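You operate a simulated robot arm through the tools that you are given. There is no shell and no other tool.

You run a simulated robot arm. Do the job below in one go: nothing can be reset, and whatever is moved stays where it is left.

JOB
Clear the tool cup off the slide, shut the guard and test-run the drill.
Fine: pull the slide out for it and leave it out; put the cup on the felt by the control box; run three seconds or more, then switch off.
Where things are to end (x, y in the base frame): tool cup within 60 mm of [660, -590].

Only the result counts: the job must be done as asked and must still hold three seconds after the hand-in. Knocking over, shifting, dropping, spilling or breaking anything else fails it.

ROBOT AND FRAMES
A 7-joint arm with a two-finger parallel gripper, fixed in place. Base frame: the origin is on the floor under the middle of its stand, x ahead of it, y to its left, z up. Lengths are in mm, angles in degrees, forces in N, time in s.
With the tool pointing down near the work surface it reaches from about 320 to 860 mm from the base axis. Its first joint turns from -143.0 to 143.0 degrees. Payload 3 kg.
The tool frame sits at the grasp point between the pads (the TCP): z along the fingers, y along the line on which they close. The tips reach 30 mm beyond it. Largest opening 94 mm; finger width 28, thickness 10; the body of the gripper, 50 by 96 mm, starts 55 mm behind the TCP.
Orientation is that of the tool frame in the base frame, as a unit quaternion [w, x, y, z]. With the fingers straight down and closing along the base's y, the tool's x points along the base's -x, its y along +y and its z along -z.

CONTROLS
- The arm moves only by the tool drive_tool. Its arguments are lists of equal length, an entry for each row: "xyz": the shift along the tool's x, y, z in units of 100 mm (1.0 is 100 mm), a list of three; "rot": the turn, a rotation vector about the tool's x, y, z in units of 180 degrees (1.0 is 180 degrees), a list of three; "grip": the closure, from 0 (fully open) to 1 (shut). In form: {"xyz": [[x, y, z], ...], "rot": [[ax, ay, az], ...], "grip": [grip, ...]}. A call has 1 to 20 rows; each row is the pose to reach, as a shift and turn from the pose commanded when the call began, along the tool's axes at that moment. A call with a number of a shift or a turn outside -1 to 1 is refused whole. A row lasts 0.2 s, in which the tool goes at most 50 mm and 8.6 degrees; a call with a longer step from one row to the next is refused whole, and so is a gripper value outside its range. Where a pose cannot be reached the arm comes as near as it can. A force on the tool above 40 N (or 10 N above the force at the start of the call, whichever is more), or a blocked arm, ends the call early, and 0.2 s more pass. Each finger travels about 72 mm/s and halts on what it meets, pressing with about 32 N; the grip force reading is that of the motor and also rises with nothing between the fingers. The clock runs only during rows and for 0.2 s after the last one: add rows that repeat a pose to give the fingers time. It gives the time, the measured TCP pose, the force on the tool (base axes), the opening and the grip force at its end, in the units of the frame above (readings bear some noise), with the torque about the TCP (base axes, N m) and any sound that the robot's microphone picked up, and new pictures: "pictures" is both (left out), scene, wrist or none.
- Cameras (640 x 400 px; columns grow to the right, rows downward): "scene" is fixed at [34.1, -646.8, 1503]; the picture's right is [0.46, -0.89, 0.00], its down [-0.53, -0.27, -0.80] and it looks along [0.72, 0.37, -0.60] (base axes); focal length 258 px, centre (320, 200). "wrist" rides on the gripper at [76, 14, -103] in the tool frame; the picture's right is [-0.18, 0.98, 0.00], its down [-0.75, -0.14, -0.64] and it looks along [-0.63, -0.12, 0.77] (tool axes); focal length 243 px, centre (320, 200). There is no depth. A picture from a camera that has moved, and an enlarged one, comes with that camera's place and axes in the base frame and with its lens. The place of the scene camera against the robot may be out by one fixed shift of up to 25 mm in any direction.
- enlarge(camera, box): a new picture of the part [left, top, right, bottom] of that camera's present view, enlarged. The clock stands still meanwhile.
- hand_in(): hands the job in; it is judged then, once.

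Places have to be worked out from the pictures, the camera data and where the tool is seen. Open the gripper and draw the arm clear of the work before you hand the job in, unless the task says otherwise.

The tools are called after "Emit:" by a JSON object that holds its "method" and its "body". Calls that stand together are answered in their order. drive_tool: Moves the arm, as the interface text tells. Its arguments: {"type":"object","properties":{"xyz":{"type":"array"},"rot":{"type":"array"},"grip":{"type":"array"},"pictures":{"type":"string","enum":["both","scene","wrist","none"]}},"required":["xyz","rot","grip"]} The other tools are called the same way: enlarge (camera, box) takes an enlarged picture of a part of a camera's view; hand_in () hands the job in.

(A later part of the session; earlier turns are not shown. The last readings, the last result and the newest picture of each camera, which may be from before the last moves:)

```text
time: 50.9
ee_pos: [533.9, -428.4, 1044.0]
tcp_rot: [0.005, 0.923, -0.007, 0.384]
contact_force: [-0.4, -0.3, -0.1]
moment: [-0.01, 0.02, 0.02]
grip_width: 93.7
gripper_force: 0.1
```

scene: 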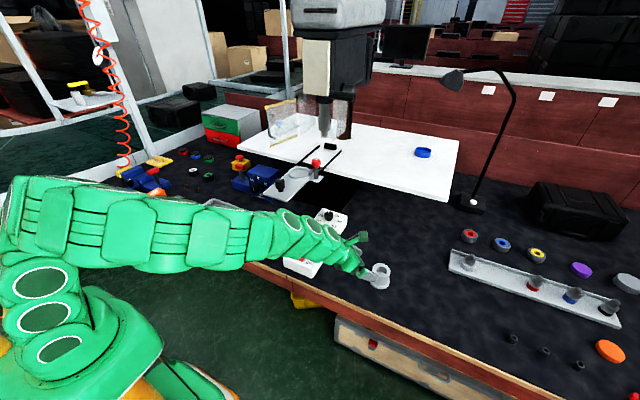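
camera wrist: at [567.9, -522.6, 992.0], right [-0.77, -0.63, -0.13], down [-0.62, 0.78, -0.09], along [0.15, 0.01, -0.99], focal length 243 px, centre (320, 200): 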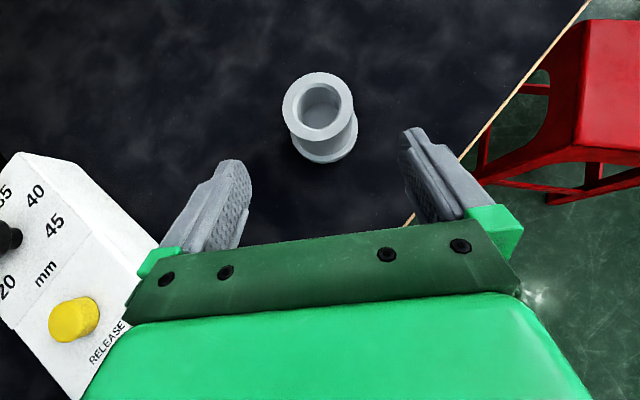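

Facing straight ahead again. I'll move +y and up, in steps well above the slide, toward the guard's outer side.

Emit:
{"method": "drive_tool", "body": {"xyz": [[0.14, -0.24, -0.14], [0.28, -0.49, -0.28], [0.42, -0.73, -0.42], [0.567, -0.98, -0.564]], "rot": [[0, 0, 0], [0, 0, 0], [0, 0, 0], [0, 0, 0]], "grip": [0, 0, 0, 0], "pictures": "none"}}

Emit:
{"method": "drive_tool", "body": {"xyz": [[0.14, -0.24, -0.14], [0.28, -0.49, -0.28], [0.42, -0.73, -0.42], [0.567, -0.98, -0.564]], "rot": [[0, 0, 0], [0, 0, 0], [0, 0, 0], [0, 0, 0]], "grip": [0, 0, 0, 0], "pictures": "scene"}}

```text
time: 51.9
ee_pos: [536.1, -330.2, 1120.6]
tcp_rot: [0.005, 0.924, -0.009, 0.383]
contact_force: [0.5, -0.2, 0.6]
moment: [0.0, -0.01, 0.02]
grip_width: 93.9
gripper_force: 0.1
```

```text
time: 52.9
ee_pos: [539.0, -230.5, 1201.3]
tcp_rot: [0.005, 0.923, -0.009, 0.385]
contact_force: [-0.5, -0.5, -0.3]
moment: [-0.01, -0.01, -0.02]
grip_width: 94.3
gripper_force: 0.0
```

scene: 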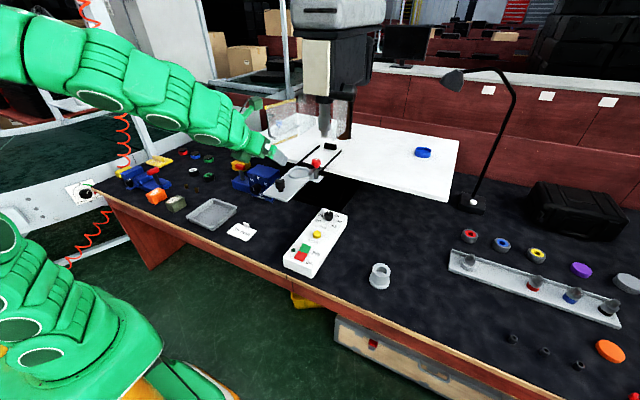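

The cup is standing well on the felt and the arm is clear. I'll go further +y and tilt the tool up toward horizontal to get a good look at the guard door's handle.

Emit:
{"method": "drive_tool", "body": {"xyz": [[0, -0.24, 0], [0, -0.48, 0], [0, -0.72, 0], [0, -0.95, 0]], "rot": [[0, 0.028, 0], [0, 0.055, 0], [0, 0.083, 0], [0, 0.11, 0]], "grip": [0, 0, 0, 0], "pictures": "none"}}

Emit:
{"method": "drive_tool", "body": {"xyz": [[0, -0.24, 0], [0, -0.48, 0], [0, -0.72, 0], [0, -0.95, 0]], "rot": [[0, 0, 0], [0, 0, 0], [0, 0, 0], [0, 0, 0]], "grip": [0, 0, 0, 0], "pictures": "both"}}

Emit:
{"method": "enlarge", "body": {"camera": "wrist", "box": [200, 0, 440, 150]}}

Emit:
{"method": "enlarge", "body": {"camera": "scene", "box": [240, 80, 360, 160]}}

```text
time: 53.9
ee_pos: [541.0, -135.4, 1204.0]
tcp_rot: [0.007, 0.843, -0.007, 0.538]
contact_force: [-0.3, -0.2, -0.3]
moment: [0.0, 0.05, 0.01]
grip_width: 93.9
gripper_force: 0.0
```

```text
time: 54.9
ee_pos: [555.6, -47.0, 1212.5]
tcp_rot: [0.008, 0.844, -0.004, 0.536]
contact_force: [0.3, 0.4, -0.1]
moment: [0.04, 0.0, -0.01]
grip_width: 93.9
gripper_force: 0.2
out of reach, approached as far as the arm can: row 1, 2, 3, 4
camera wrist: at [494.6, -60.4, 1325.5], right [-0.1, -0.98, -0.16], down [-0.9, 0.15, -0.41], along [0.43, 0.1, -0.9], focal length 243 px, centre (320, 200)
```

scene: 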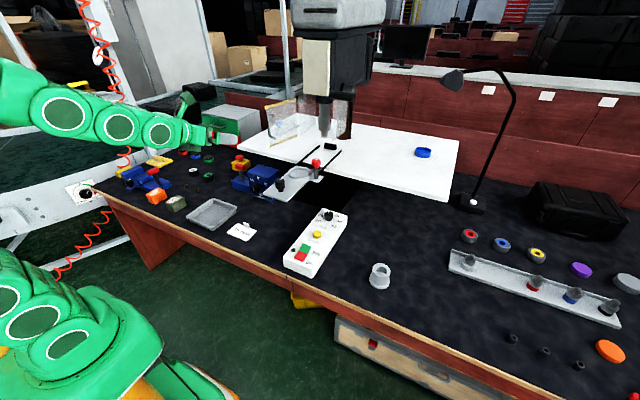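
wrist: 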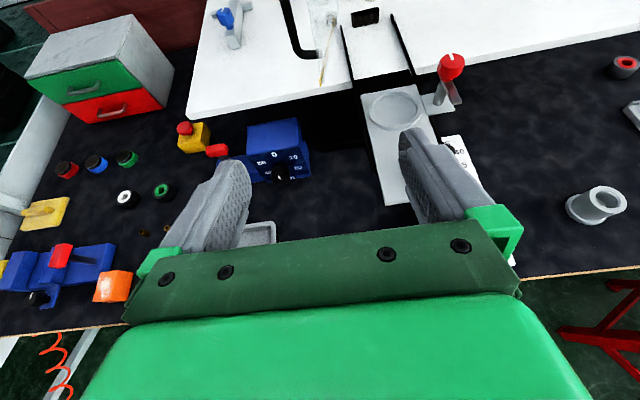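

```text
2.67 times, centred on (320, 75) of wrist
camera zoom: at [494.6, -60.4, 1325.5], right [-0.1, -0.98, -0.16], down [-0.9, 0.15, -0.41], along [0.43, 0.1, -0.9], focal length 647 px, centre (320, 533)
```

zoom: 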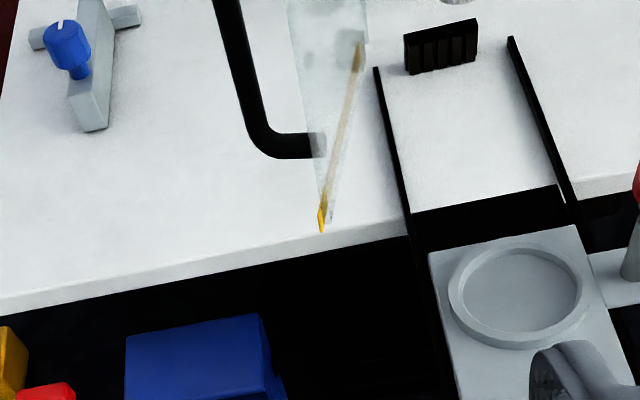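

```text
5.00 times, centred on (300, 120) of scene
camera zoom: at [34.1, -646.8, 1503.0], right [0.46, -0.89, 0.0], down [-0.53, -0.27, -0.8], along [0.72, 0.37, -0.6], focal length 1291 px, centre (420, 600)
```

zoom: 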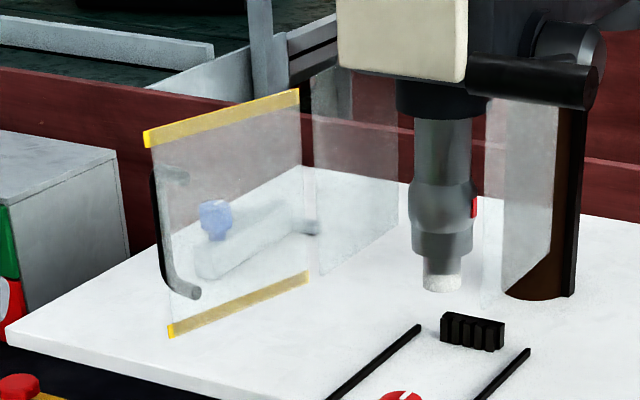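

I have the guard door well triangulated:
- **Hinge:** about (916, -87).
- **Free edge:** about (773, -50).
- **Door height:** z 1096–1247.
- **Handle bar:** about (801, -31), z 1119–1210, on the outer (+y) face.

I'll close the fingers into a pusher and move to the +y side of the handle.

Emit:
{"method": "drive_tool", "body": {"xyz": [[0.09, -0.14, 0.23], [0.18, -0.28, 0.46], [0.27, -0.43, 0.7], [0.354, -0.566, 0.929]], "rot": [[0, 0, 0], [0, 0, 0], [0, 0, 0], [0, 0, 0]], "grip": [0.3, 0.6, 0.9, 1], "pictures": "both"}}

Emit:
{"method": "enlarge", "body": {"camera": "scene", "box": [220, 80, 360, 170]}}

```text
time: 55.9
ee_pos: [651.8, 5.9, 1205.0]
tcp_rot: [0.007, 0.844, -0.007, 0.537]
contact_force: [0.0, 0.1, 0.0]
moment: [-0.02, 0.01, 0.03]
grip_width: 0.0
gripper_force: 32.2
camera wrist: at [591.6, -7.9, 1316.6], right [-0.1, -0.98, -0.16], down [-0.9, 0.16, -0.41], along [0.43, 0.11, -0.9], focal length 243 px, centre (320, 200)
```

scene: 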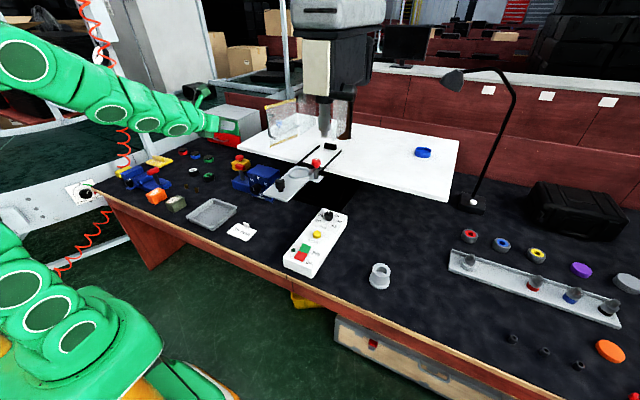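
wrist: 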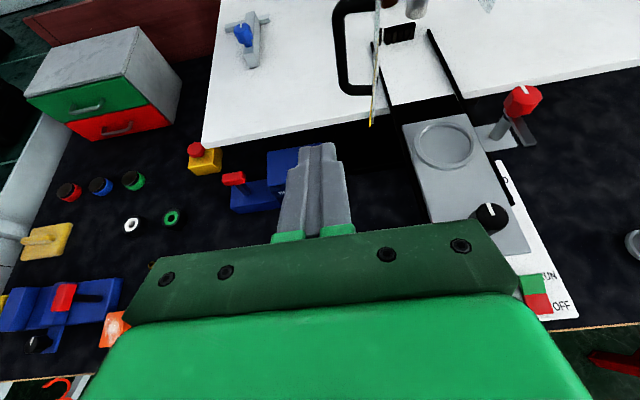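

```text
4.44 times, centred on (290, 125) of scene
camera zoom: at [34.1, -646.8, 1503.0], right [0.46, -0.89, 0.0], down [-0.53, -0.27, -0.8], along [0.72, 0.37, -0.6], focal length 1148 px, centre (453, 533)
```

zoom: 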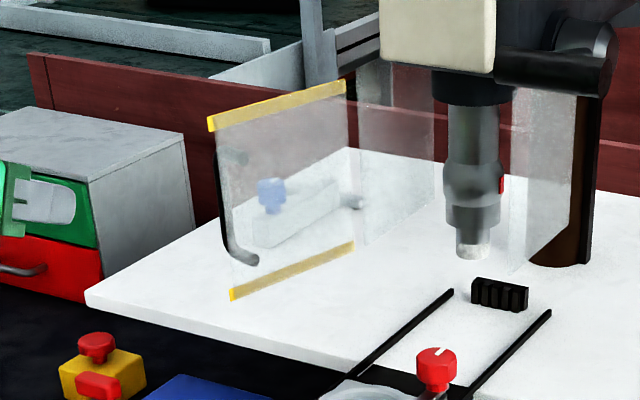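

The fingers are closed and on the outer side of the door. I'll advance alongside the handle, keeping about 40 mm clearance from the bar.

Emit:
{"method": "drive_tool", "body": {"xyz": [[0.067, -0.032, 0.3], [0.134, -0.064, 0.6], [0.202, -0.096, 0.898]], "rot": [[0, 0, 0], [0, 0, 0], [0, 0, 0]], "grip": [1, 1, 1], "pictures": "both"}}

Emit:
{"method": "enlarge", "body": {"camera": "scene", "box": [220, 80, 360, 170]}}

Emit:
{"method": "enlarge", "body": {"camera": "wrist", "box": [220, 0, 460, 150]}}

```text
time: 56.7
ee_pos: [742.4, 13.2, 1183.1]
tcp_rot: [0.007, 0.843, -0.008, 0.538]
contact_force: [1.0, 0.5, -0.7]
moment: [0.01, -0.01, -0.02]
grip_width: 0.2
gripper_force: 32.2
camera wrist: at [682.8, -0.6, 1295.7], right [-0.1, -0.98, -0.16], down [-0.9, 0.16, -0.41], along [0.43, 0.11, -0.9], focal length 243 px, centre (320, 200)
```

scene: 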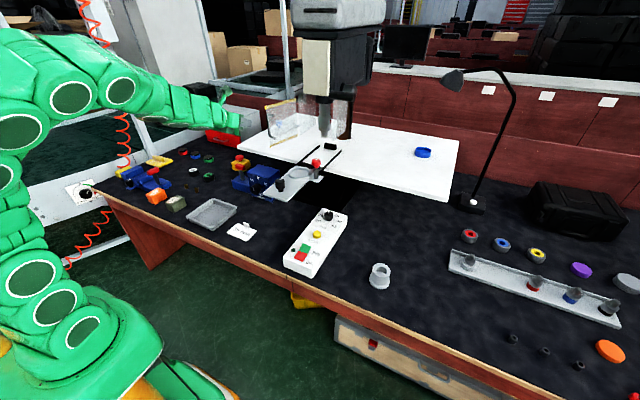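
wrist: 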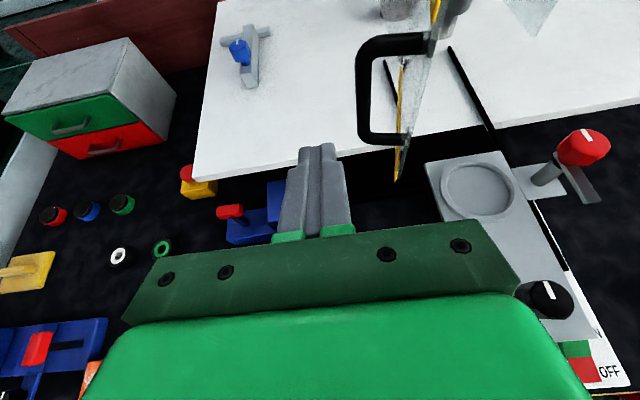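

```text
4.44 times, centred on (290, 125) of scene
camera zoom: at [34.1, -646.8, 1503.0], right [0.46, -0.89, 0.0], down [-0.53, -0.27, -0.8], along [0.72, 0.37, -0.6], focal length 1148 px, centre (453, 533)
```

zoom: 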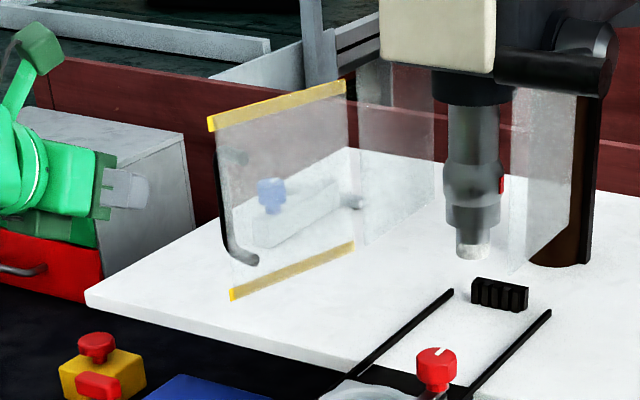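

```text
2.67 times, centred on (340, 75) of wrist
camera zoom: at [682.8, -0.6, 1295.7], right [-0.1, -0.98, -0.16], down [-0.9, 0.16, -0.41], along [0.43, 0.11, -0.9], focal length 647 px, centre (267, 533)
```

zoom: 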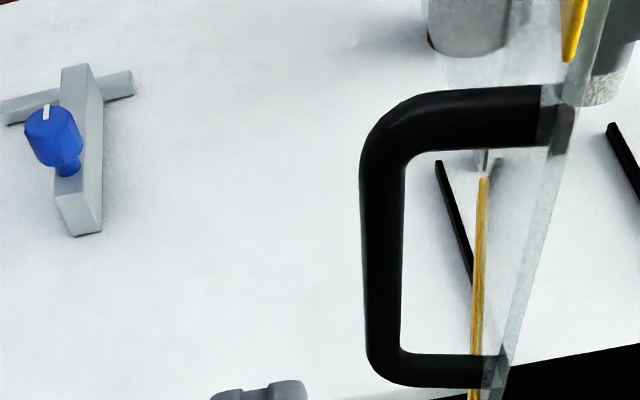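

The handle is clearly visible; I put the bar at about (801–818, -28) and z 1120–1208. I'll move so the finger spans x≈770–827 alongside it, still with about 20 mm side clearance.

Emit:
{"method": "drive_tool", "body": {"xyz": [[0.04, -0.006, 0.3], [0.081, -0.013, 0.602]], "rot": [[0, 0, 0], [0, 0, 0]], "grip": [1, 1], "pictures": "both"}}

Emit:
{"method": "enlarge", "body": {"camera": "scene", "box": [220, 80, 360, 170]}}

Emit:
{"method": "enlarge", "body": {"camera": "wrist", "box": [240, 50, 480, 200]}}

```text
time: 57.3
ee_pos: [801.6, 11.8, 1167.6]
tcp_rot: [0.008, 0.844, -0.007, 0.537]
contact_force: [-1.0, 0.0, -0.1]
moment: [0.01, 0.01, 0.02]
grip_width: 0.0
gripper_force: 32.2
camera wrist: at [741.3, -0.9, 1279.4], right [-0.1, -0.98, -0.16], down [-0.9, 0.16, -0.41], along [0.43, 0.1, -0.9], focal length 243 px, centre (320, 200)
```

scene: 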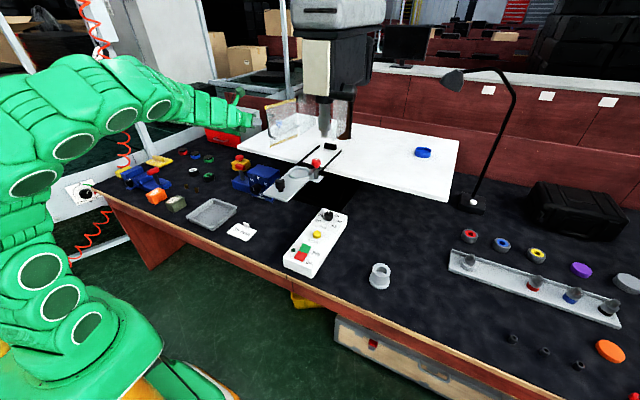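
wrist: 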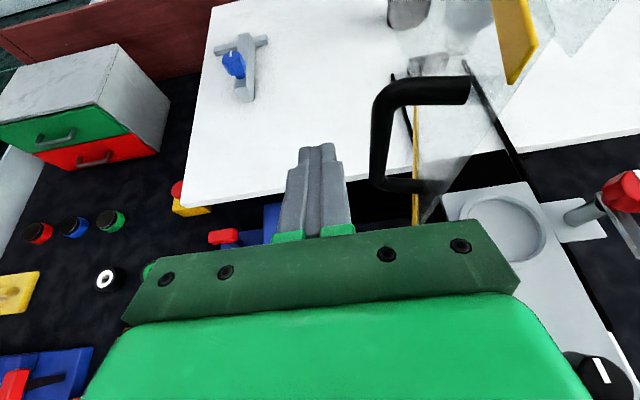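

```text
4.44 times, centred on (290, 125) of scene
camera zoom: at [34.1, -646.8, 1503.0], right [0.46, -0.89, 0.0], down [-0.53, -0.27, -0.8], along [0.72, 0.37, -0.6], focal length 1148 px, centre (453, 533)
```

zoom: 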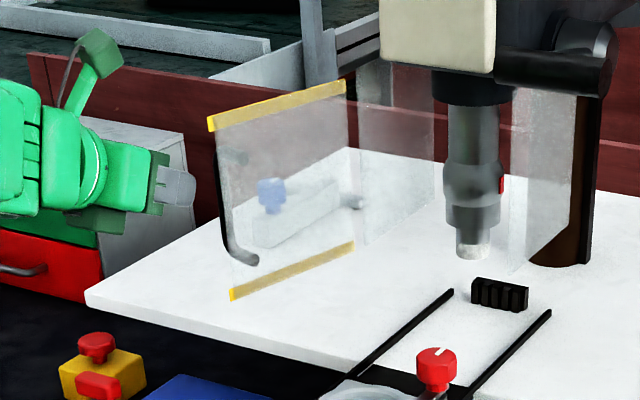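

```text
2.67 times, centred on (360, 125) of wrist
camera zoom: at [741.3, -0.9, 1279.4], right [-0.1, -0.98, -0.16], down [-0.9, 0.16, -0.41], along [0.43, 0.1, -0.9], focal length 647 px, centre (213, 400)
```

zoom: 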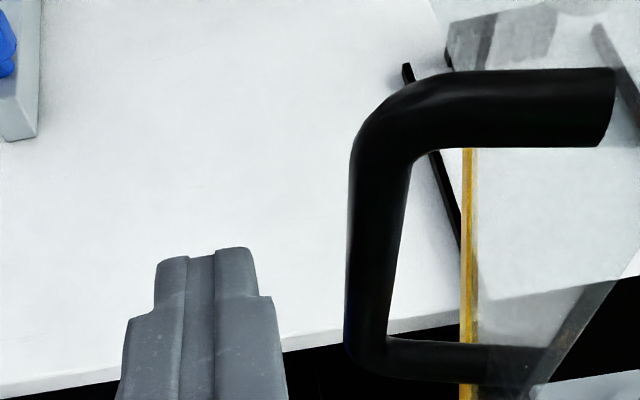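

The bar is near the fingertip, at x≈820 and y≈-25. I'll shift 15 mm further forward for more overlap, then close in sideways to just short of contact.

Emit:
{"method": "drive_tool", "body": {"xyz": [[0.06, -0.003, 0.135], [0.06, 0.07, 0.135], [0.06, 0.15, 0.135]], "rot": [[0, 0, 0], [0, 0, 0], [0, 0, 0]], "grip": [1, 1, 1], "pictures": "wrist"}}

Emit:
{"method": "enlarge", "body": {"camera": "scene", "box": [220, 80, 360, 170]}}

```text
time: 58.1
ee_pos: [816.7, -5.2, 1166.0]
tcp_rot: [0.007, 0.843, -0.008, 0.537]
contact_force: [0.4, -0.8, 0.4]
moment: [-0.01, 0.01, 0.0]
grip_width: 0.1
gripper_force: 32.1
camera wrist: at [756.1, -17.5, 1278.0], right [-0.1, -0.98, -0.16], down [-0.9, 0.16, -0.41], along [0.43, 0.11, -0.9], focal length 243 px, centre (320, 200)
```

wrist: 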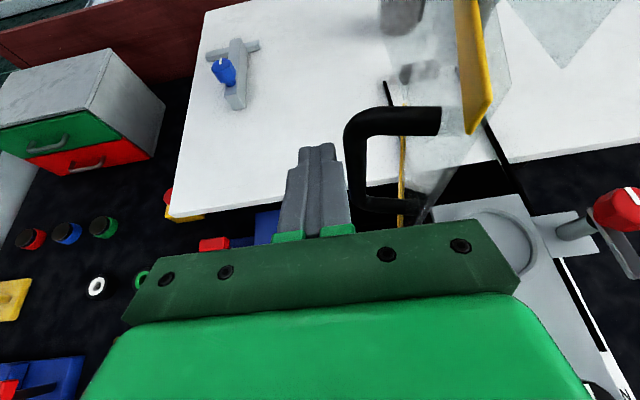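

```text
4.44 times, centred on (290, 125) of scene
camera zoom: at [34.1, -646.8, 1503.0], right [0.46, -0.89, 0.0], down [-0.53, -0.27, -0.8], along [0.72, 0.37, -0.6], focal length 1148 px, centre (453, 533)
```

zoom: 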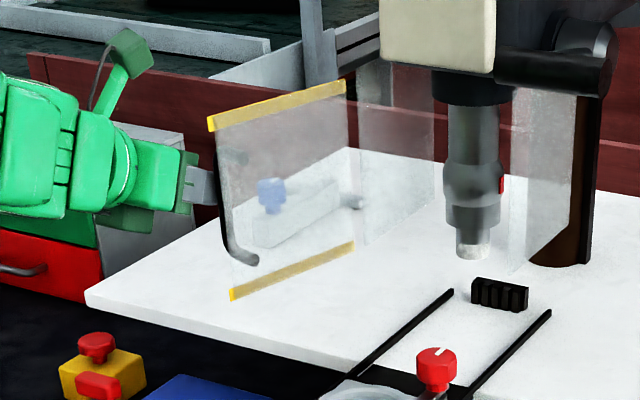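

The finger is beside the bar, but the gripper body is close to the door's free edge. I'll back off slightly and yaw the tool about 20° toward -y, so only the fingers meet the handle.

Emit:
{"method": "drive_tool", "body": {"xyz": [[-0.02, -0.05, -0.05], [-0.055, -0.097, -0.12], [-0.055, -0.097, -0.12], [-0.055, -0.097, -0.12]], "rot": [[0, 0, 0], [-0.034, 0, 0.016], [-0.067, 0, 0.031], [-0.1008, 0, 0.0468]], "grip": [1, 1, 1, 1], "pictures": "wrist"}}

Emit:
{"method": "enlarge", "body": {"camera": "scene", "box": [220, 80, 360, 170]}}

```text
time: 59.1
ee_pos: [802.0, 6.2, 1165.2]
tcp_rot: [0.101, 0.829, -0.154, 0.528]
contact_force: [-0.4, 0.7, -0.1]
moment: [-0.02, -0.02, 0.01]
grip_width: 0.1
gripper_force: 32.3
camera wrist: at [741.8, 14.3, 1277.7], right [-0.43, -0.89, -0.16], down [-0.79, 0.46, -0.41], along [0.44, -0.05, -0.9], focal length 243 px, centre (320, 200)
```

wrist: 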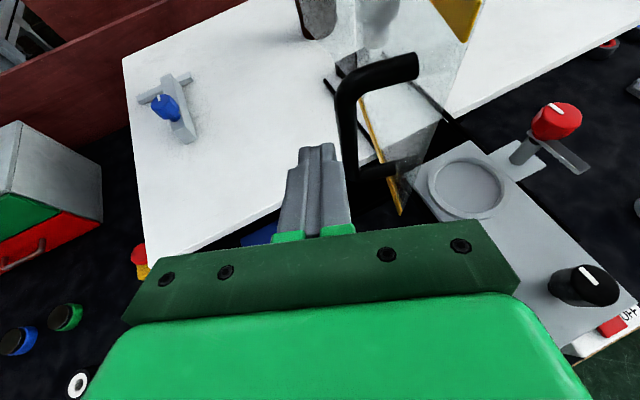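

```text
4.44 times, centred on (290, 125) of scene
camera zoom: at [34.1, -646.8, 1503.0], right [0.46, -0.89, 0.0], down [-0.53, -0.27, -0.8], along [0.72, 0.37, -0.6], focal length 1148 px, centre (453, 533)
```

zoom: 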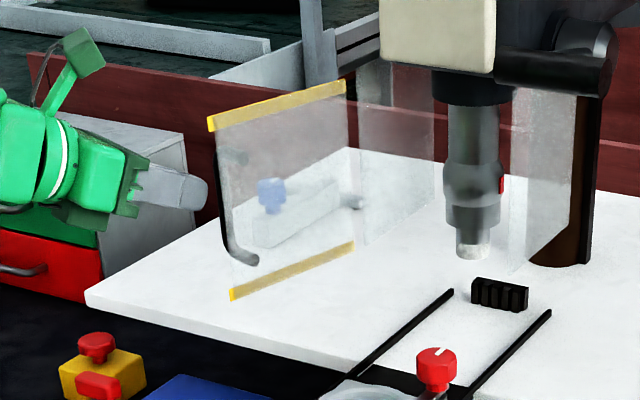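

Good clearance now. I'll push in the -y direction in small steps to make contact with the handle and start swinging the door.

Emit:
{"method": "drive_tool", "body": {"xyz": [[0.006, 0.08, 0.013], [0.011, 0.16, 0.026], [0.017, 0.24, 0.038], [0.022, 0.32, 0.051], [0.028, 0.4, 0.064]], "rot": [[0, 0, 0], [0, 0, 0], [0, 0, 0], [0, 0, 0], [0, 0, 0]], "grip": [1, 1, 1, 1, 1], "pictures": "wrist"}}

Emit:
{"method": "enlarge", "body": {"camera": "scene", "box": [220, 80, 360, 170]}}

```text
time: 59.8
ee_pos: [797.8, -6.1, 1166.5]
tcp_rot: [0.098, 0.83, -0.152, 0.528]
contact_force: [-0.8, 0.9, 0.2]
moment: [0.01, 0.0, -0.01]
grip_width: 0.0
gripper_force: 31.8
stopped in row 3: the force on the tool passed its limit at 47 N (the readings are from after the stop); the commanded pose is now the measured one
camera wrist: at [737.8, 1.1, 1277.9], right [-0.42, -0.89, -0.16], down [-0.79, 0.45, -0.41], along [0.44, -0.04, -0.9], focal length 243 px, centre (320, 200)
```

wrist: 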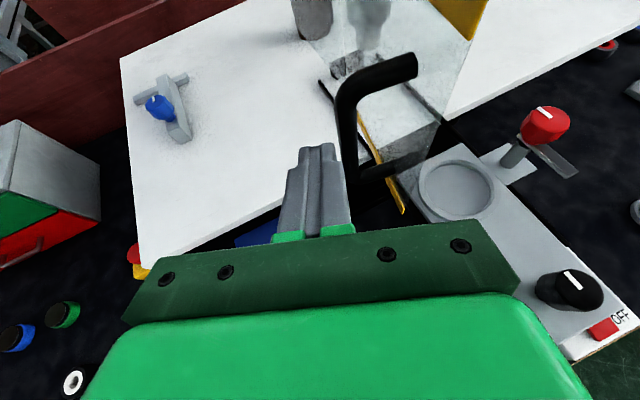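

```text
4.44 times, centred on (290, 125) of scene
camera zoom: at [34.1, -646.8, 1503.0], right [0.46, -0.89, 0.0], down [-0.53, -0.27, -0.8], along [0.72, 0.37, -0.6], focal length 1148 px, centre (453, 533)
```

zoom: 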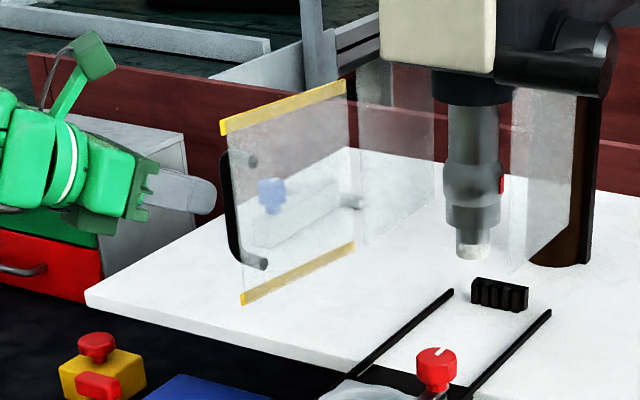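

The handle was touched and the door swung a little, but it was a brisk impact (47 N), so I'll go slower at about 4 mm per row. I'll follow the handle's arc around the hinge.

Emit:
{"method": "drive_tool", "body": {"xyz": [[0.001, 0.042, 0.003], [0.003, 0.084, 0.006], [0.004, 0.126, 0.009], [0.005, 0.169, 0.012], [0.006, 0.211, 0.015], [0.008, 0.253, 0.0175], [0.011, 0.295, 0.025], [0.015, 0.338, 0.032], [0.018, 0.38, 0.04], [0.021, 0.423, 0.047], [0.025, 0.465, 0.055], [0.03, 0.501, 0.066], [0.035, 0.537, 0.077], [0.04, 0.573, 0.0885]], "rot": [[0, 0, 0], [0, 0, 0], [0, 0, 0], [0, 0, 0], [0, 0, 0], [0, 0, 0], [0, 0, 0], [0, 0, 0], [0, 0, 0], [0, 0, 0], [0, 0, 0], [0, 0, 0], [0, 0, 0], [0, 0, 0]], "grip": [1, 1, 1, 1, 1, 1, 1, 1, 1, 1, 1, 1, 1, 1], "pictures": "wrist"}}

Emit:
{"method": "enlarge", "body": {"camera": "scene", "box": [220, 80, 360, 170]}}

```text
time: 62.8
ee_pos: [788.0, -65.0, 1163.9]
tcp_rot: [0.098, 0.83, -0.151, 0.529]
contact_force: [0.0, -0.2, 0.5]
moment: [0.01, 0.0, -0.01]
grip_width: 0.0
gripper_force: 32.2
camera wrist: at [726.7, -56.9, 1277.2], right [-0.42, -0.89, -0.16], down [-0.79, 0.45, -0.41], along [0.44, -0.04, -0.9], focal length 243 px, centre (320, 200)
```

wrist: 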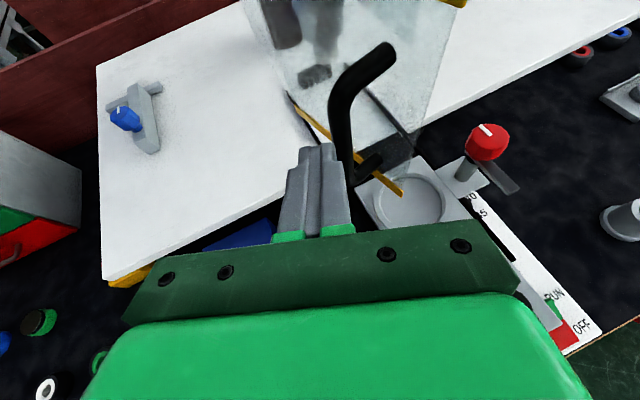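

```text
4.44 times, centred on (290, 125) of scene
camera zoom: at [34.1, -646.8, 1503.0], right [0.46, -0.89, 0.0], down [-0.53, -0.27, -0.8], along [0.72, 0.37, -0.6], focal length 1148 px, centre (453, 533)
```

zoom: 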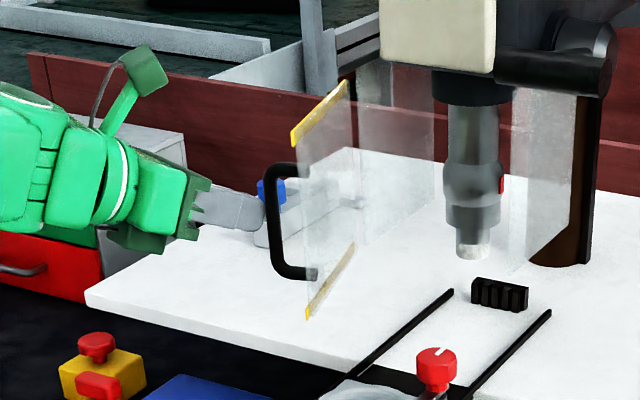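

The door is now at roughly φ≈197° (past parallel to x) and swinging freely. I'll continue pushing the bar along its arc to about 225°.

Emit:
{"method": "drive_tool", "body": {"xyz": [[0.006, 0.035, 0.012], [0.011, 0.07, 0.024], [0.017, 0.105, 0.036], [0.022, 0.14, 0.0485], [0.03, 0.171, 0.065], [0.038, 0.202, 0.081], [0.045, 0.233, 0.098], [0.053, 0.265, 0.114], [0.061, 0.296, 0.131], [0.072, 0.33, 0.156], [0.084, 0.363, 0.181], [0.096, 0.397, 0.207], [0.107, 0.43, 0.232], [0.119, 0.464, 0.257], [0.133, 0.492, 0.287], [0.147, 0.521, 0.316], [0.16, 0.549, 0.346], [0.174, 0.578, 0.375], [0.188, 0.606, 0.405]], "rot": [[0, 0, 0], [0, 0, 0], [0, 0, 0], [0, 0, 0], [0, 0, 0], [0, 0, 0], [0, 0, 0], [0, 0, 0], [0, 0, 0], [0, 0, 0], [0, 0, 0], [0, 0, 0], [0, 0, 0], [0, 0, 0], [0, 0, 0], [0, 0, 0], [0, 0, 0], [0, 0, 0], [0, 0, 0]], "grip": [1, 1, 1, 1, 1, 1, 1, 1, 1, 1, 1, 1, 1, 1, 1, 1, 1, 1, 1], "pictures": "wrist"}}

Emit:
{"method": "enlarge", "body": {"camera": "scene", "box": [220, 80, 360, 170]}}

```text
time: 66.8
ee_pos: [807.5, -135.9, 1166.1]
tcp_rot: [0.099, 0.829, -0.151, 0.529]
contact_force: [4.9, 2.8, 2.3]
moment: [-0.06, -0.05, 0.18]
grip_width: 0.0
gripper_force: 32.1
camera wrist: at [747.2, -128.4, 1278.6], right [-0.42, -0.89, -0.16], down [-0.79, 0.45, -0.41], along [0.44, -0.04, -0.9], focal length 243 px, centre (320, 200)
```

wrist: 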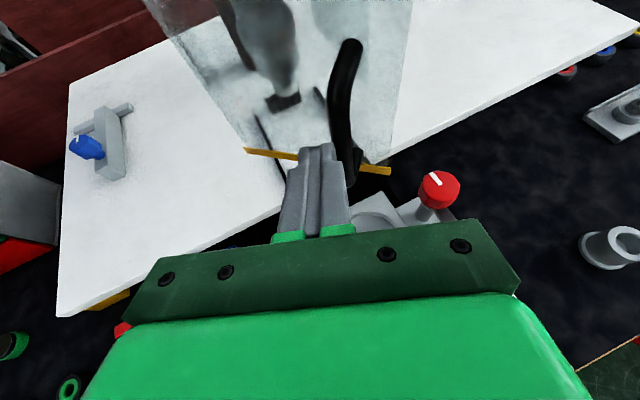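

```text
4.44 times, centred on (290, 125) of scene
camera zoom: at [34.1, -646.8, 1503.0], right [0.46, -0.89, 0.0], down [-0.53, -0.27, -0.8], along [0.72, 0.37, -0.6], focal length 1148 px, centre (453, 533)
```

zoom: 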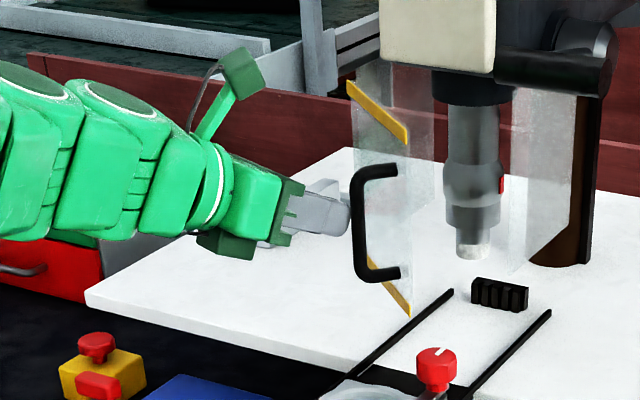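

The door is at about φ≈228° with the finger touching the handle. The fingertip is on the hinge side of the bar, so I'll now push the door panel itself with the tip, following the arc to about 255°.

Emit:
{"method": "drive_tool", "body": {"xyz": [[0.016, -0.005, 0.034], [0.031, -0.01, 0.067], [0.047, -0.015, 0.1], [0.0625, -0.02, 0.134], [0.077, -0.005, 0.165], [0.091, 0.01, 0.195], [0.105, 0.025, 0.226], [0.122, 0.035, 0.261], [0.139, 0.046, 0.297], [0.155, 0.056, 0.332], [0.172, 0.067, 0.368], [0.189, 0.071, 0.404], [0.206, 0.075, 0.44], [0.222, 0.078, 0.477], [0.239, 0.082, 0.513]], "rot": [[0, 0, 0], [0, 0, 0], [0, 0, 0], [0, 0, 0], [0, 0, 0], [0, 0, 0], [0, 0, 0], [0, 0, 0], [0, 0, 0], [0, 0, 0], [0, 0, 0], [0, 0, 0], [0, 0, 0], [0, 0, 0], [0, 0, 0]], "grip": [1, 1, 1, 1, 1, 1, 1, 1, 1, 1, 1, 1, 1, 1, 1], "pictures": "wrist"}}

Emit:
{"method": "enlarge", "body": {"camera": "scene", "box": [220, 80, 360, 170]}}

```text
time: 70.0
ee_pos: [856.4, -165.1, 1166.8]
tcp_rot: [0.098, 0.83, -0.152, 0.528]
contact_force: [0.1, 0.2, -1.7]
moment: [-0.01, 0.01, -0.03]
grip_width: 0.3
gripper_force: 31.8
camera wrist: at [795.9, -157.1, 1279.1], right [-0.42, -0.89, -0.16], down [-0.79, 0.45, -0.41], along [0.44, -0.04, -0.9], focal length 243 px, centre (320, 200)
```

wrist: 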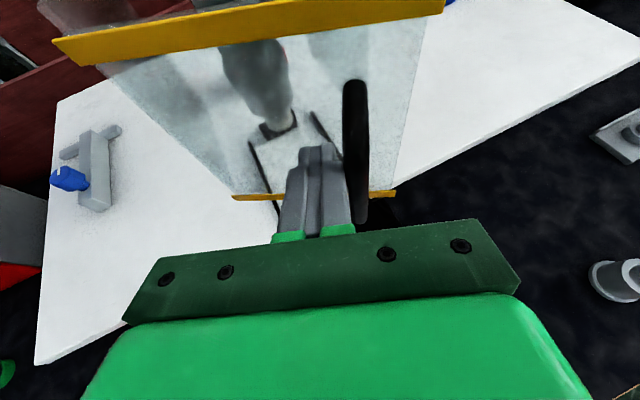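

```text
4.44 times, centred on (290, 125) of scene
camera zoom: at [34.1, -646.8, 1503.0], right [0.46, -0.89, 0.0], down [-0.53, -0.27, -0.8], along [0.72, 0.37, -0.6], focal length 1148 px, centre (453, 533)
```

zoom: 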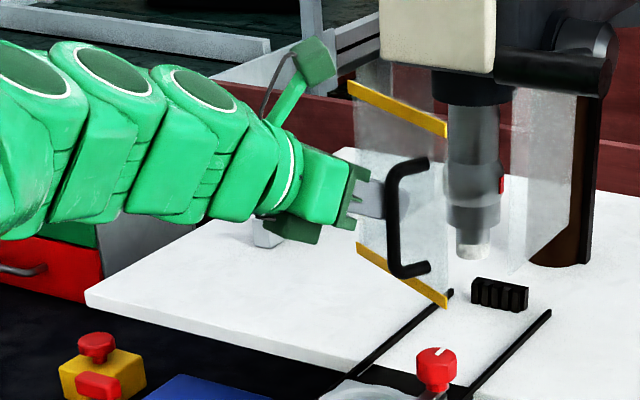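

The door is now at about φ≈245° and following the tip with negligible force. I'll keep pushing slowly toward closed and let the force limit catch the stop.

Emit:
{"method": "drive_tool", "body": {"xyz": [[0.0175, -0.008, 0.0375], [0.035, -0.0155, 0.075], [0.0525, -0.023, 0.1125], [0.07, -0.031, 0.15], [0.087, -0.042, 0.185], [0.103, -0.052, 0.22], [0.12, -0.062, 0.256], [0.136, -0.073, 0.291], [0.152, -0.088, 0.324], [0.168, -0.104, 0.358], [0.183, -0.12, 0.391], [0.199, -0.135, 0.424]], "rot": [[0, 0, 0], [0, 0, 0], [0, 0, 0], [0, 0, 0], [0, 0, 0], [0, 0, 0], [0, 0, 0], [0, 0, 0], [0, 0, 0], [0, 0, 0], [0, 0, 0], [0, 0, 0]], "grip": [1, 1, 1, 1, 1, 1, 1, 1, 1, 1, 1, 1], "pictures": "wrist"}}

Emit:
{"method": "enlarge", "body": {"camera": "scene", "box": [220, 80, 360, 170]}}

```text
time: 72.5
ee_pos: [904.9, -169.9, 1165.4]
tcp_rot: [0.097, 0.83, -0.152, 0.527]
contact_force: [-37.9, 7.4, -2.5]
moment: [0.01, 0.07, 0.14]
grip_width: 0.0
gripper_force: 31.8
camera wrist: at [844.1, -161.4, 1278.2], right [-0.42, -0.89, -0.17], down [-0.79, 0.45, -0.41], along [0.44, -0.04, -0.9], focal length 243 px, centre (320, 200)
```

wrist: 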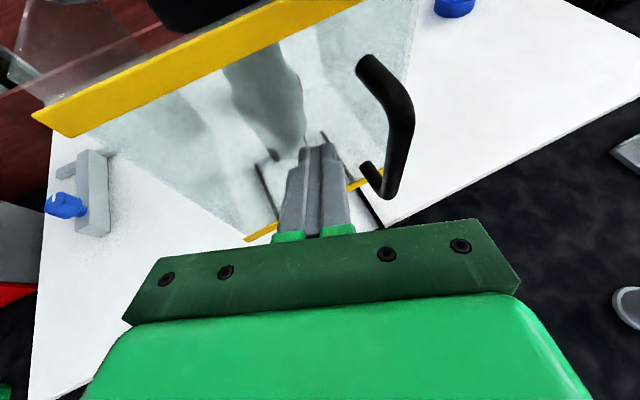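

```text
4.44 times, centred on (290, 125) of scene
camera zoom: at [34.1, -646.8, 1503.0], right [0.46, -0.89, 0.0], down [-0.53, -0.27, -0.8], along [0.72, 0.37, -0.6], focal length 1148 px, centre (453, 533)
```

zoom: 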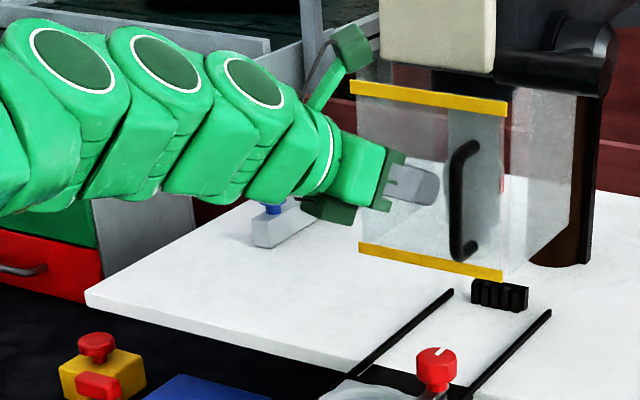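

The door met its stop (-38 N) and in the picture it lines up with the right-hand panel, so the guard is shut. I'll back away and verify that it stays closed.

Emit:
{"method": "drive_tool", "body": {"xyz": [[0, 0, -0.15], [0, 0, -0.45], [0, 0, -0.8], [0, 0, -1.0]], "rot": [[0, 0, 0], [0, 0, 0], [0, 0, 0], [0, 0, 0]], "grip": [1, 1, 1, 1], "pictures": "both"}}

Emit:
{"method": "enlarge", "body": {"camera": "scene", "box": [260, 80, 380, 155]}}

Emit:
{"method": "enlarge", "body": {"camera": "wrist", "box": [180, 0, 460, 170]}}

```text
time: 73.5
ee_pos: [821.5, -135.6, 1209.3]
tcp_rot: [0.098, 0.83, -0.152, 0.528]
contact_force: [-0.1, 0.3, -0.2]
moment: [-0.03, -0.01, 0.04]
grip_width: 0.0
gripper_force: 32.2
camera wrist: at [760.8, -128.7, 1322.0], right [-0.42, -0.89, -0.16], down [-0.79, 0.45, -0.41], along [0.44, -0.05, -0.9], focal length 243 px, centre (320, 200)
```

scene: 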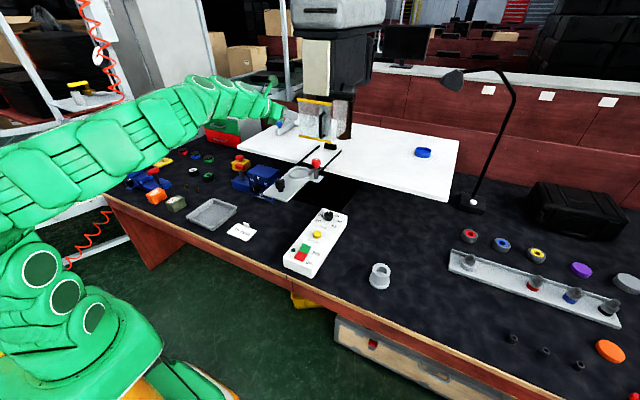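
wrist: 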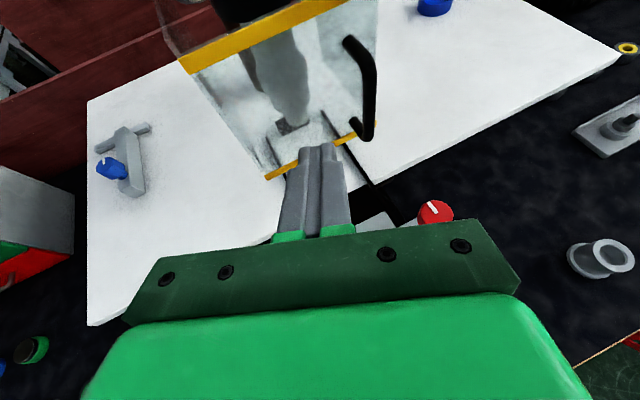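

```text
5.33 times, centred on (320, 118) of scene
camera zoom: at [34.1, -646.8, 1503.0], right [0.46, -0.89, 0.0], down [-0.53, -0.27, -0.8], along [0.72, 0.37, -0.6], focal length 1378 px, centre (320, 640)
```

zoom: 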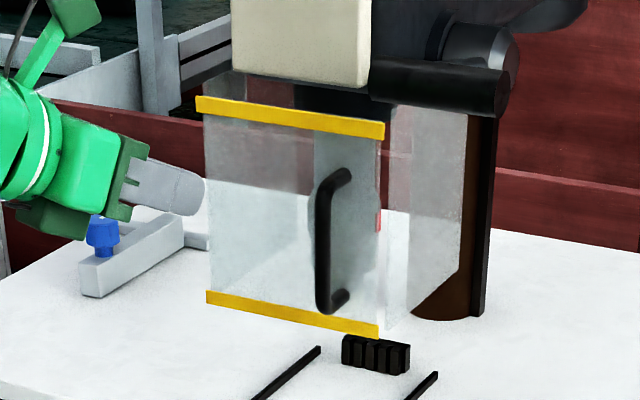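

```text
2.29 times, centred on (320, 85) of wrist
camera zoom: at [760.8, -128.7, 1322.0], right [-0.42, -0.89, -0.16], down [-0.79, 0.45, -0.41], along [0.44, -0.05, -0.9], focal length 555 px, centre (320, 463)
```

zoom: 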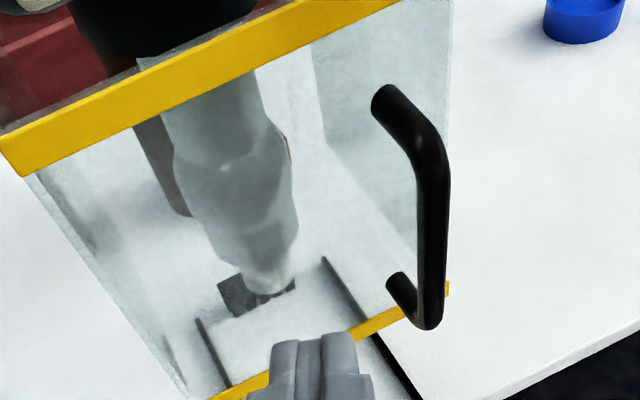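

After backing off, the door looks shut. I'll check closely at its free edge for any remaining gap to the right-hand panel.

Emit:
{"method": "enlarge", "body": {"camera": "scene", "box": [315, 95, 355, 120]}}

Emit:
{"method": "enlarge", "body": {"camera": "scene", "box": [315, 125, 355, 150]}}

Emit:
{"method": "enlarge", "body": {"camera": "wrist", "box": [320, 60, 400, 150]}}

```text
16.00 times, centred on (335, 108) of scene
camera zoom: at [34.1, -646.8, 1503.0], right [0.46, -0.89, 0.0], down [-0.53, -0.27, -0.8], along [0.72, 0.37, -0.6], focal length 4133 px, centre (80, 1680)
```

zoom: 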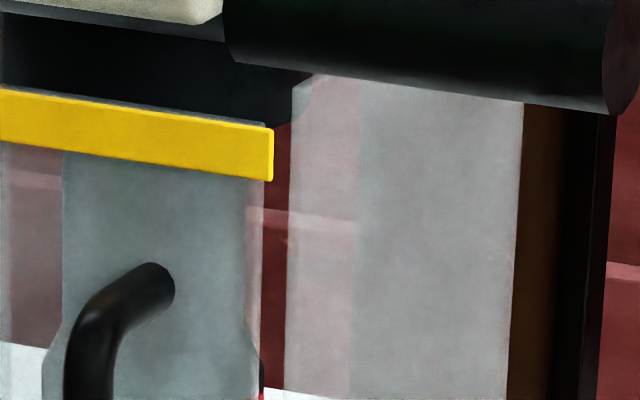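

```text
16.00 times, centred on (335, 138) of scene
camera zoom: at [34.1, -646.8, 1503.0], right [0.46, -0.89, 0.0], down [-0.53, -0.27, -0.8], along [0.72, 0.37, -0.6], focal length 4133 px, centre (80, 1200)
```

zoom: 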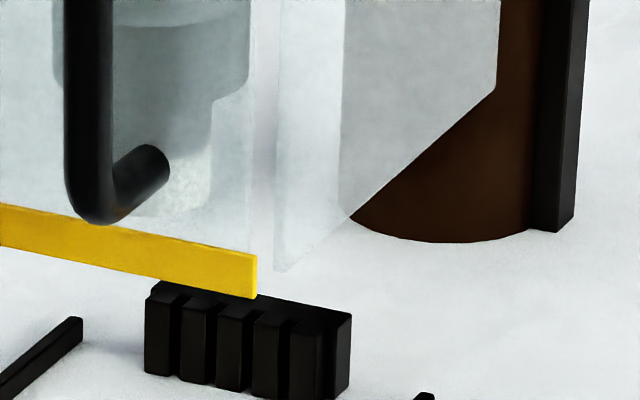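

```text
4.44 times, centred on (360, 105) of wrist
camera zoom: at [760.8, -128.7, 1322.0], right [-0.42, -0.89, -0.16], down [-0.79, 0.45, -0.41], along [0.44, -0.05, -0.9], focal length 1078 px, centre (142, 622)
```

zoom: 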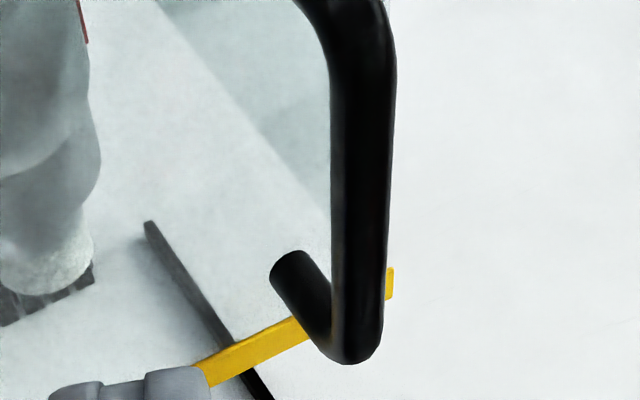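

There is a slight suggestion of a few millimetres' rebound at the free edge. I'll press the door once more, slowly, hold it, and look while holding.

Emit:
{"method": "drive_tool", "body": {"xyz": [[0, 0, 0.4], [0, 0, 0.8], [0, 0, 0.9], [0, 0, 0.93], [0, 0, 0.96], [0, 0, 0.985], [0, 0, 1.0], [0, 0, 1.0]], "rot": [[0, 0, 0], [0, 0, 0], [0, 0, 0], [0, 0, 0], [0, 0, 0], [0, 0, 0], [0, 0, 0], [0, 0, 0]], "grip": [1, 1, 1, 1, 1, 1, 1, 1], "pictures": "none"}}

Emit:
{"method": "enlarge", "body": {"camera": "scene", "box": [315, 125, 355, 150]}}

```text
time: 75.0
ee_pos: [905.2, -165.1, 1169.8]
tcp_rot: [0.097, 0.829, -0.151, 0.529]
contact_force: [-42.3, 8.7, 1.6]
moment: [-0.02, 0.0, 0.11]
grip_width: 0.0
gripper_force: 31.9
stopped in row 7: the force on the tool passed its limit at 48 N (the readings are from after the stop); the commanded pose is now the measured one
```

```text
16.00 times, centred on (335, 138) of scene
camera zoom: at [34.1, -646.8, 1503.0], right [0.46, -0.89, 0.0], down [-0.53, -0.27, -0.8], along [0.72, 0.37, -0.6], focal length 4133 px, centre (80, 1200)
```

zoom: 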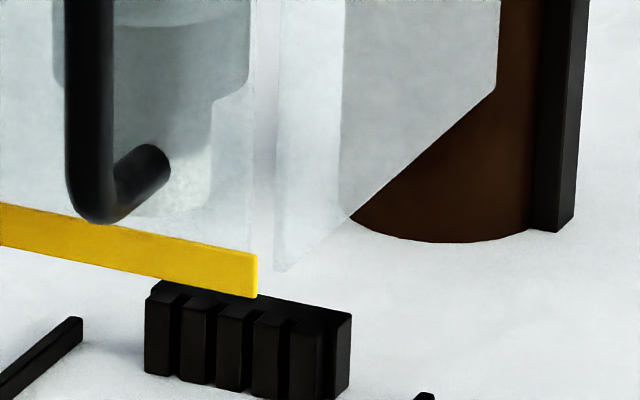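

Even at 48 N the door edge is in exactly the same place, so it is at its closed stop. I'll back away, and then head to the control box.

Emit:
{"method": "drive_tool", "body": {"xyz": [[0, 0, -0.1], [0, 0, -0.35], [0, 0, -0.7], [0, 0, -1.0]], "rot": [[0, 0, 0], [0, 0, 0], [0, 0, 0], [0, 0, 0]], "grip": [1, 1, 1, 1], "pictures": "none"}}

Emit:
{"method": "enlarge", "body": {"camera": "scene", "box": [315, 125, 355, 150]}}

```text
time: 76.0
ee_pos: [820.3, -134.4, 1210.5]
tcp_rot: [0.097, 0.83, -0.151, 0.529]
contact_force: [0.4, -0.1, 0.2]
moment: [0.01, -0.03, -0.01]
grip_width: 0.0
gripper_force: 32.0
```

```text
16.00 times, centred on (335, 138) of scene
camera zoom: at [34.1, -646.8, 1503.0], right [0.46, -0.89, 0.0], down [-0.53, -0.27, -0.8], along [0.72, 0.37, -0.6], focal length 4133 px, centre (80, 1200)
```

zoom: 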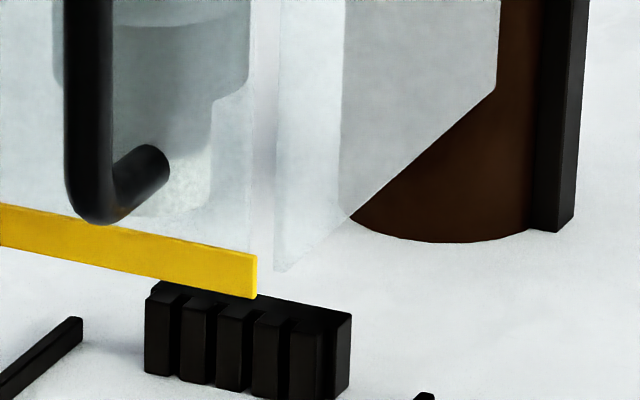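

The guard stays shut. Now I'll go to the control box: back out at height, easing the tilt to 45°, to get a close look at the RUN and OFF buttons.

Emit:
{"method": "drive_tool", "body": {"xyz": [[-0.122, 0.181, -0.26], [-0.244, 0.362, -0.52], [-0.366, 0.543, -0.782]], "rot": [[0, -0.037, 0], [0, -0.074, 0], [0, -0.111, 0]], "grip": [1, 1, 1], "pictures": "none"}}

```text
time: 76.8
ee_pos: [720.5, -151.0, 1210.0]
tcp_rot: [0.069, 0.909, -0.166, 0.377]
contact_force: [0.3, -0.5, 0.2]
moment: [0.01, 0.0, -0.02]
grip_width: 0.0
gripper_force: 32.3
```

Clear of the drill. I'll continue back and to the right, toward a point above the near end of the control box.

Emit:
{"method": "drive_tool", "body": {"xyz": [[-0.25, 0.3, -0.065], [-0.5, 0.6, -0.13], [-0.761, 0.898, -0.196]], "rot": [[0, 0, 0], [0, 0, 0], [0, 0, 0]], "grip": [1, 1, 1], "pictures": "none"}}

Emit:
{"method": "drive_tool", "body": {"xyz": [[-0.25, 0.28, 0.0], [-0.5, 0.56, 0.0], [-0.761, 0.85, 0.0]], "rot": [[0, 0, 0], [0, 0, 0], [0, 0, 0]], "grip": [1, 1, 1], "pictures": "both"}}

```text
time: 77.6
ee_pos: [626.6, -213.6, 1171.2]
tcp_rot: [0.069, 0.908, -0.166, 0.378]
contact_force: [0.7, -0.2, 0.0]
moment: [0.01, -0.03, 0.0]
grip_width: 0.0
gripper_force: 32.7
```

```text
time: 78.4
ee_pos: [546.4, -274.4, 1116.8]
tcp_rot: [0.069, 0.909, -0.165, 0.377]
contact_force: [0.0, -0.3, 0.0]
moment: [0.0, 0.01, 0.01]
grip_width: 0.1
gripper_force: 32.6
camera wrist: at [525.3, -282.2, 1243.6], right [-0.47, -0.87, -0.13], down [-0.87, 0.48, -0.08], along [0.13, 0.08, -0.99], focal length 243 px, centre (320, 200)
```

scene: 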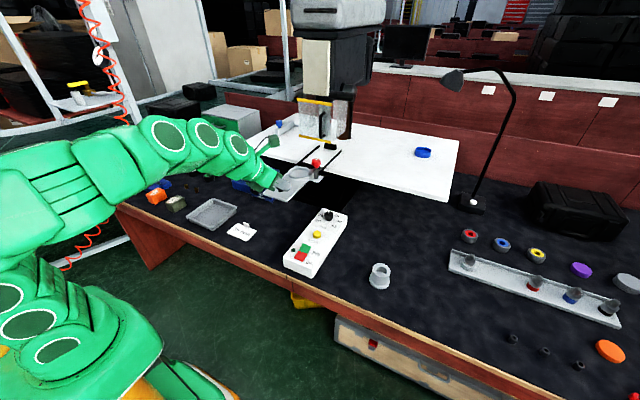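
wrist: 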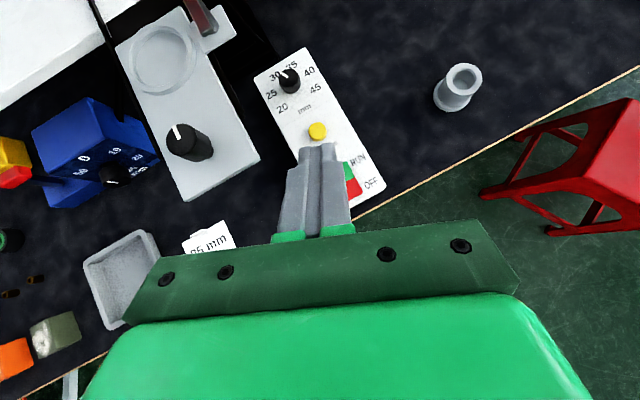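

The fingers hide the buttons from here. I'll move back and down a bit so RUN and OFF appear ahead of the fingertips.

Emit:
{"method": "drive_tool", "body": {"xyz": [[-0.33, -0.03, -0.016], [-0.66, -0.06, -0.032], [-0.99, -0.085, -0.048]], "rot": [[0, 0, 0], [0, 0, 0], [0, 0, 0]], "grip": [1, 1, 1], "pictures": "wrist"}}

Emit:
{"method": "enlarge", "body": {"camera": "wrist", "box": [250, 0, 490, 150]}}

```text
time: 79.2
ee_pos: [501.6, -251.2, 1075.4]
tcp_rot: [0.069, 0.909, -0.166, 0.376]
contact_force: [-0.3, 1.0, -1.2]
moment: [0.02, -0.01, 0.01]
grip_width: 0.1
gripper_force: 32.0
out of reach, approached as far as the arm can: row 3
camera wrist: at [480.5, -258.6, 1201.1], right [-0.47, -0.87, -0.13], down [-0.87, 0.48, -0.08], along [0.13, 0.07, -0.99], focal length 243 px, centre (320, 200)
```

wrist: 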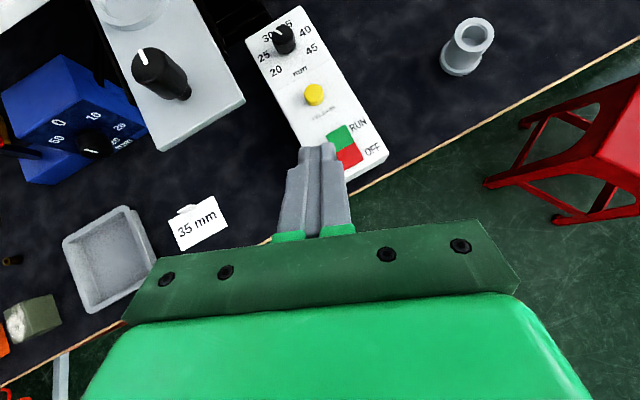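

```text
2.67 times, centred on (370, 75) of wrist
camera zoom: at [480.5, -258.6, 1201.1], right [-0.47, -0.87, -0.13], down [-0.87, 0.48, -0.08], along [0.13, 0.07, -0.99], focal length 647 px, centre (187, 533)
```

zoom: 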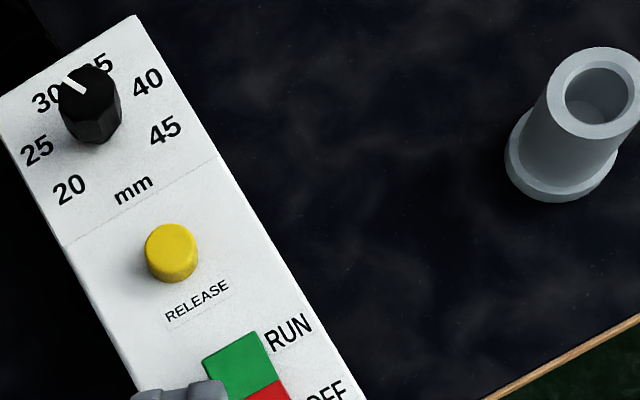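

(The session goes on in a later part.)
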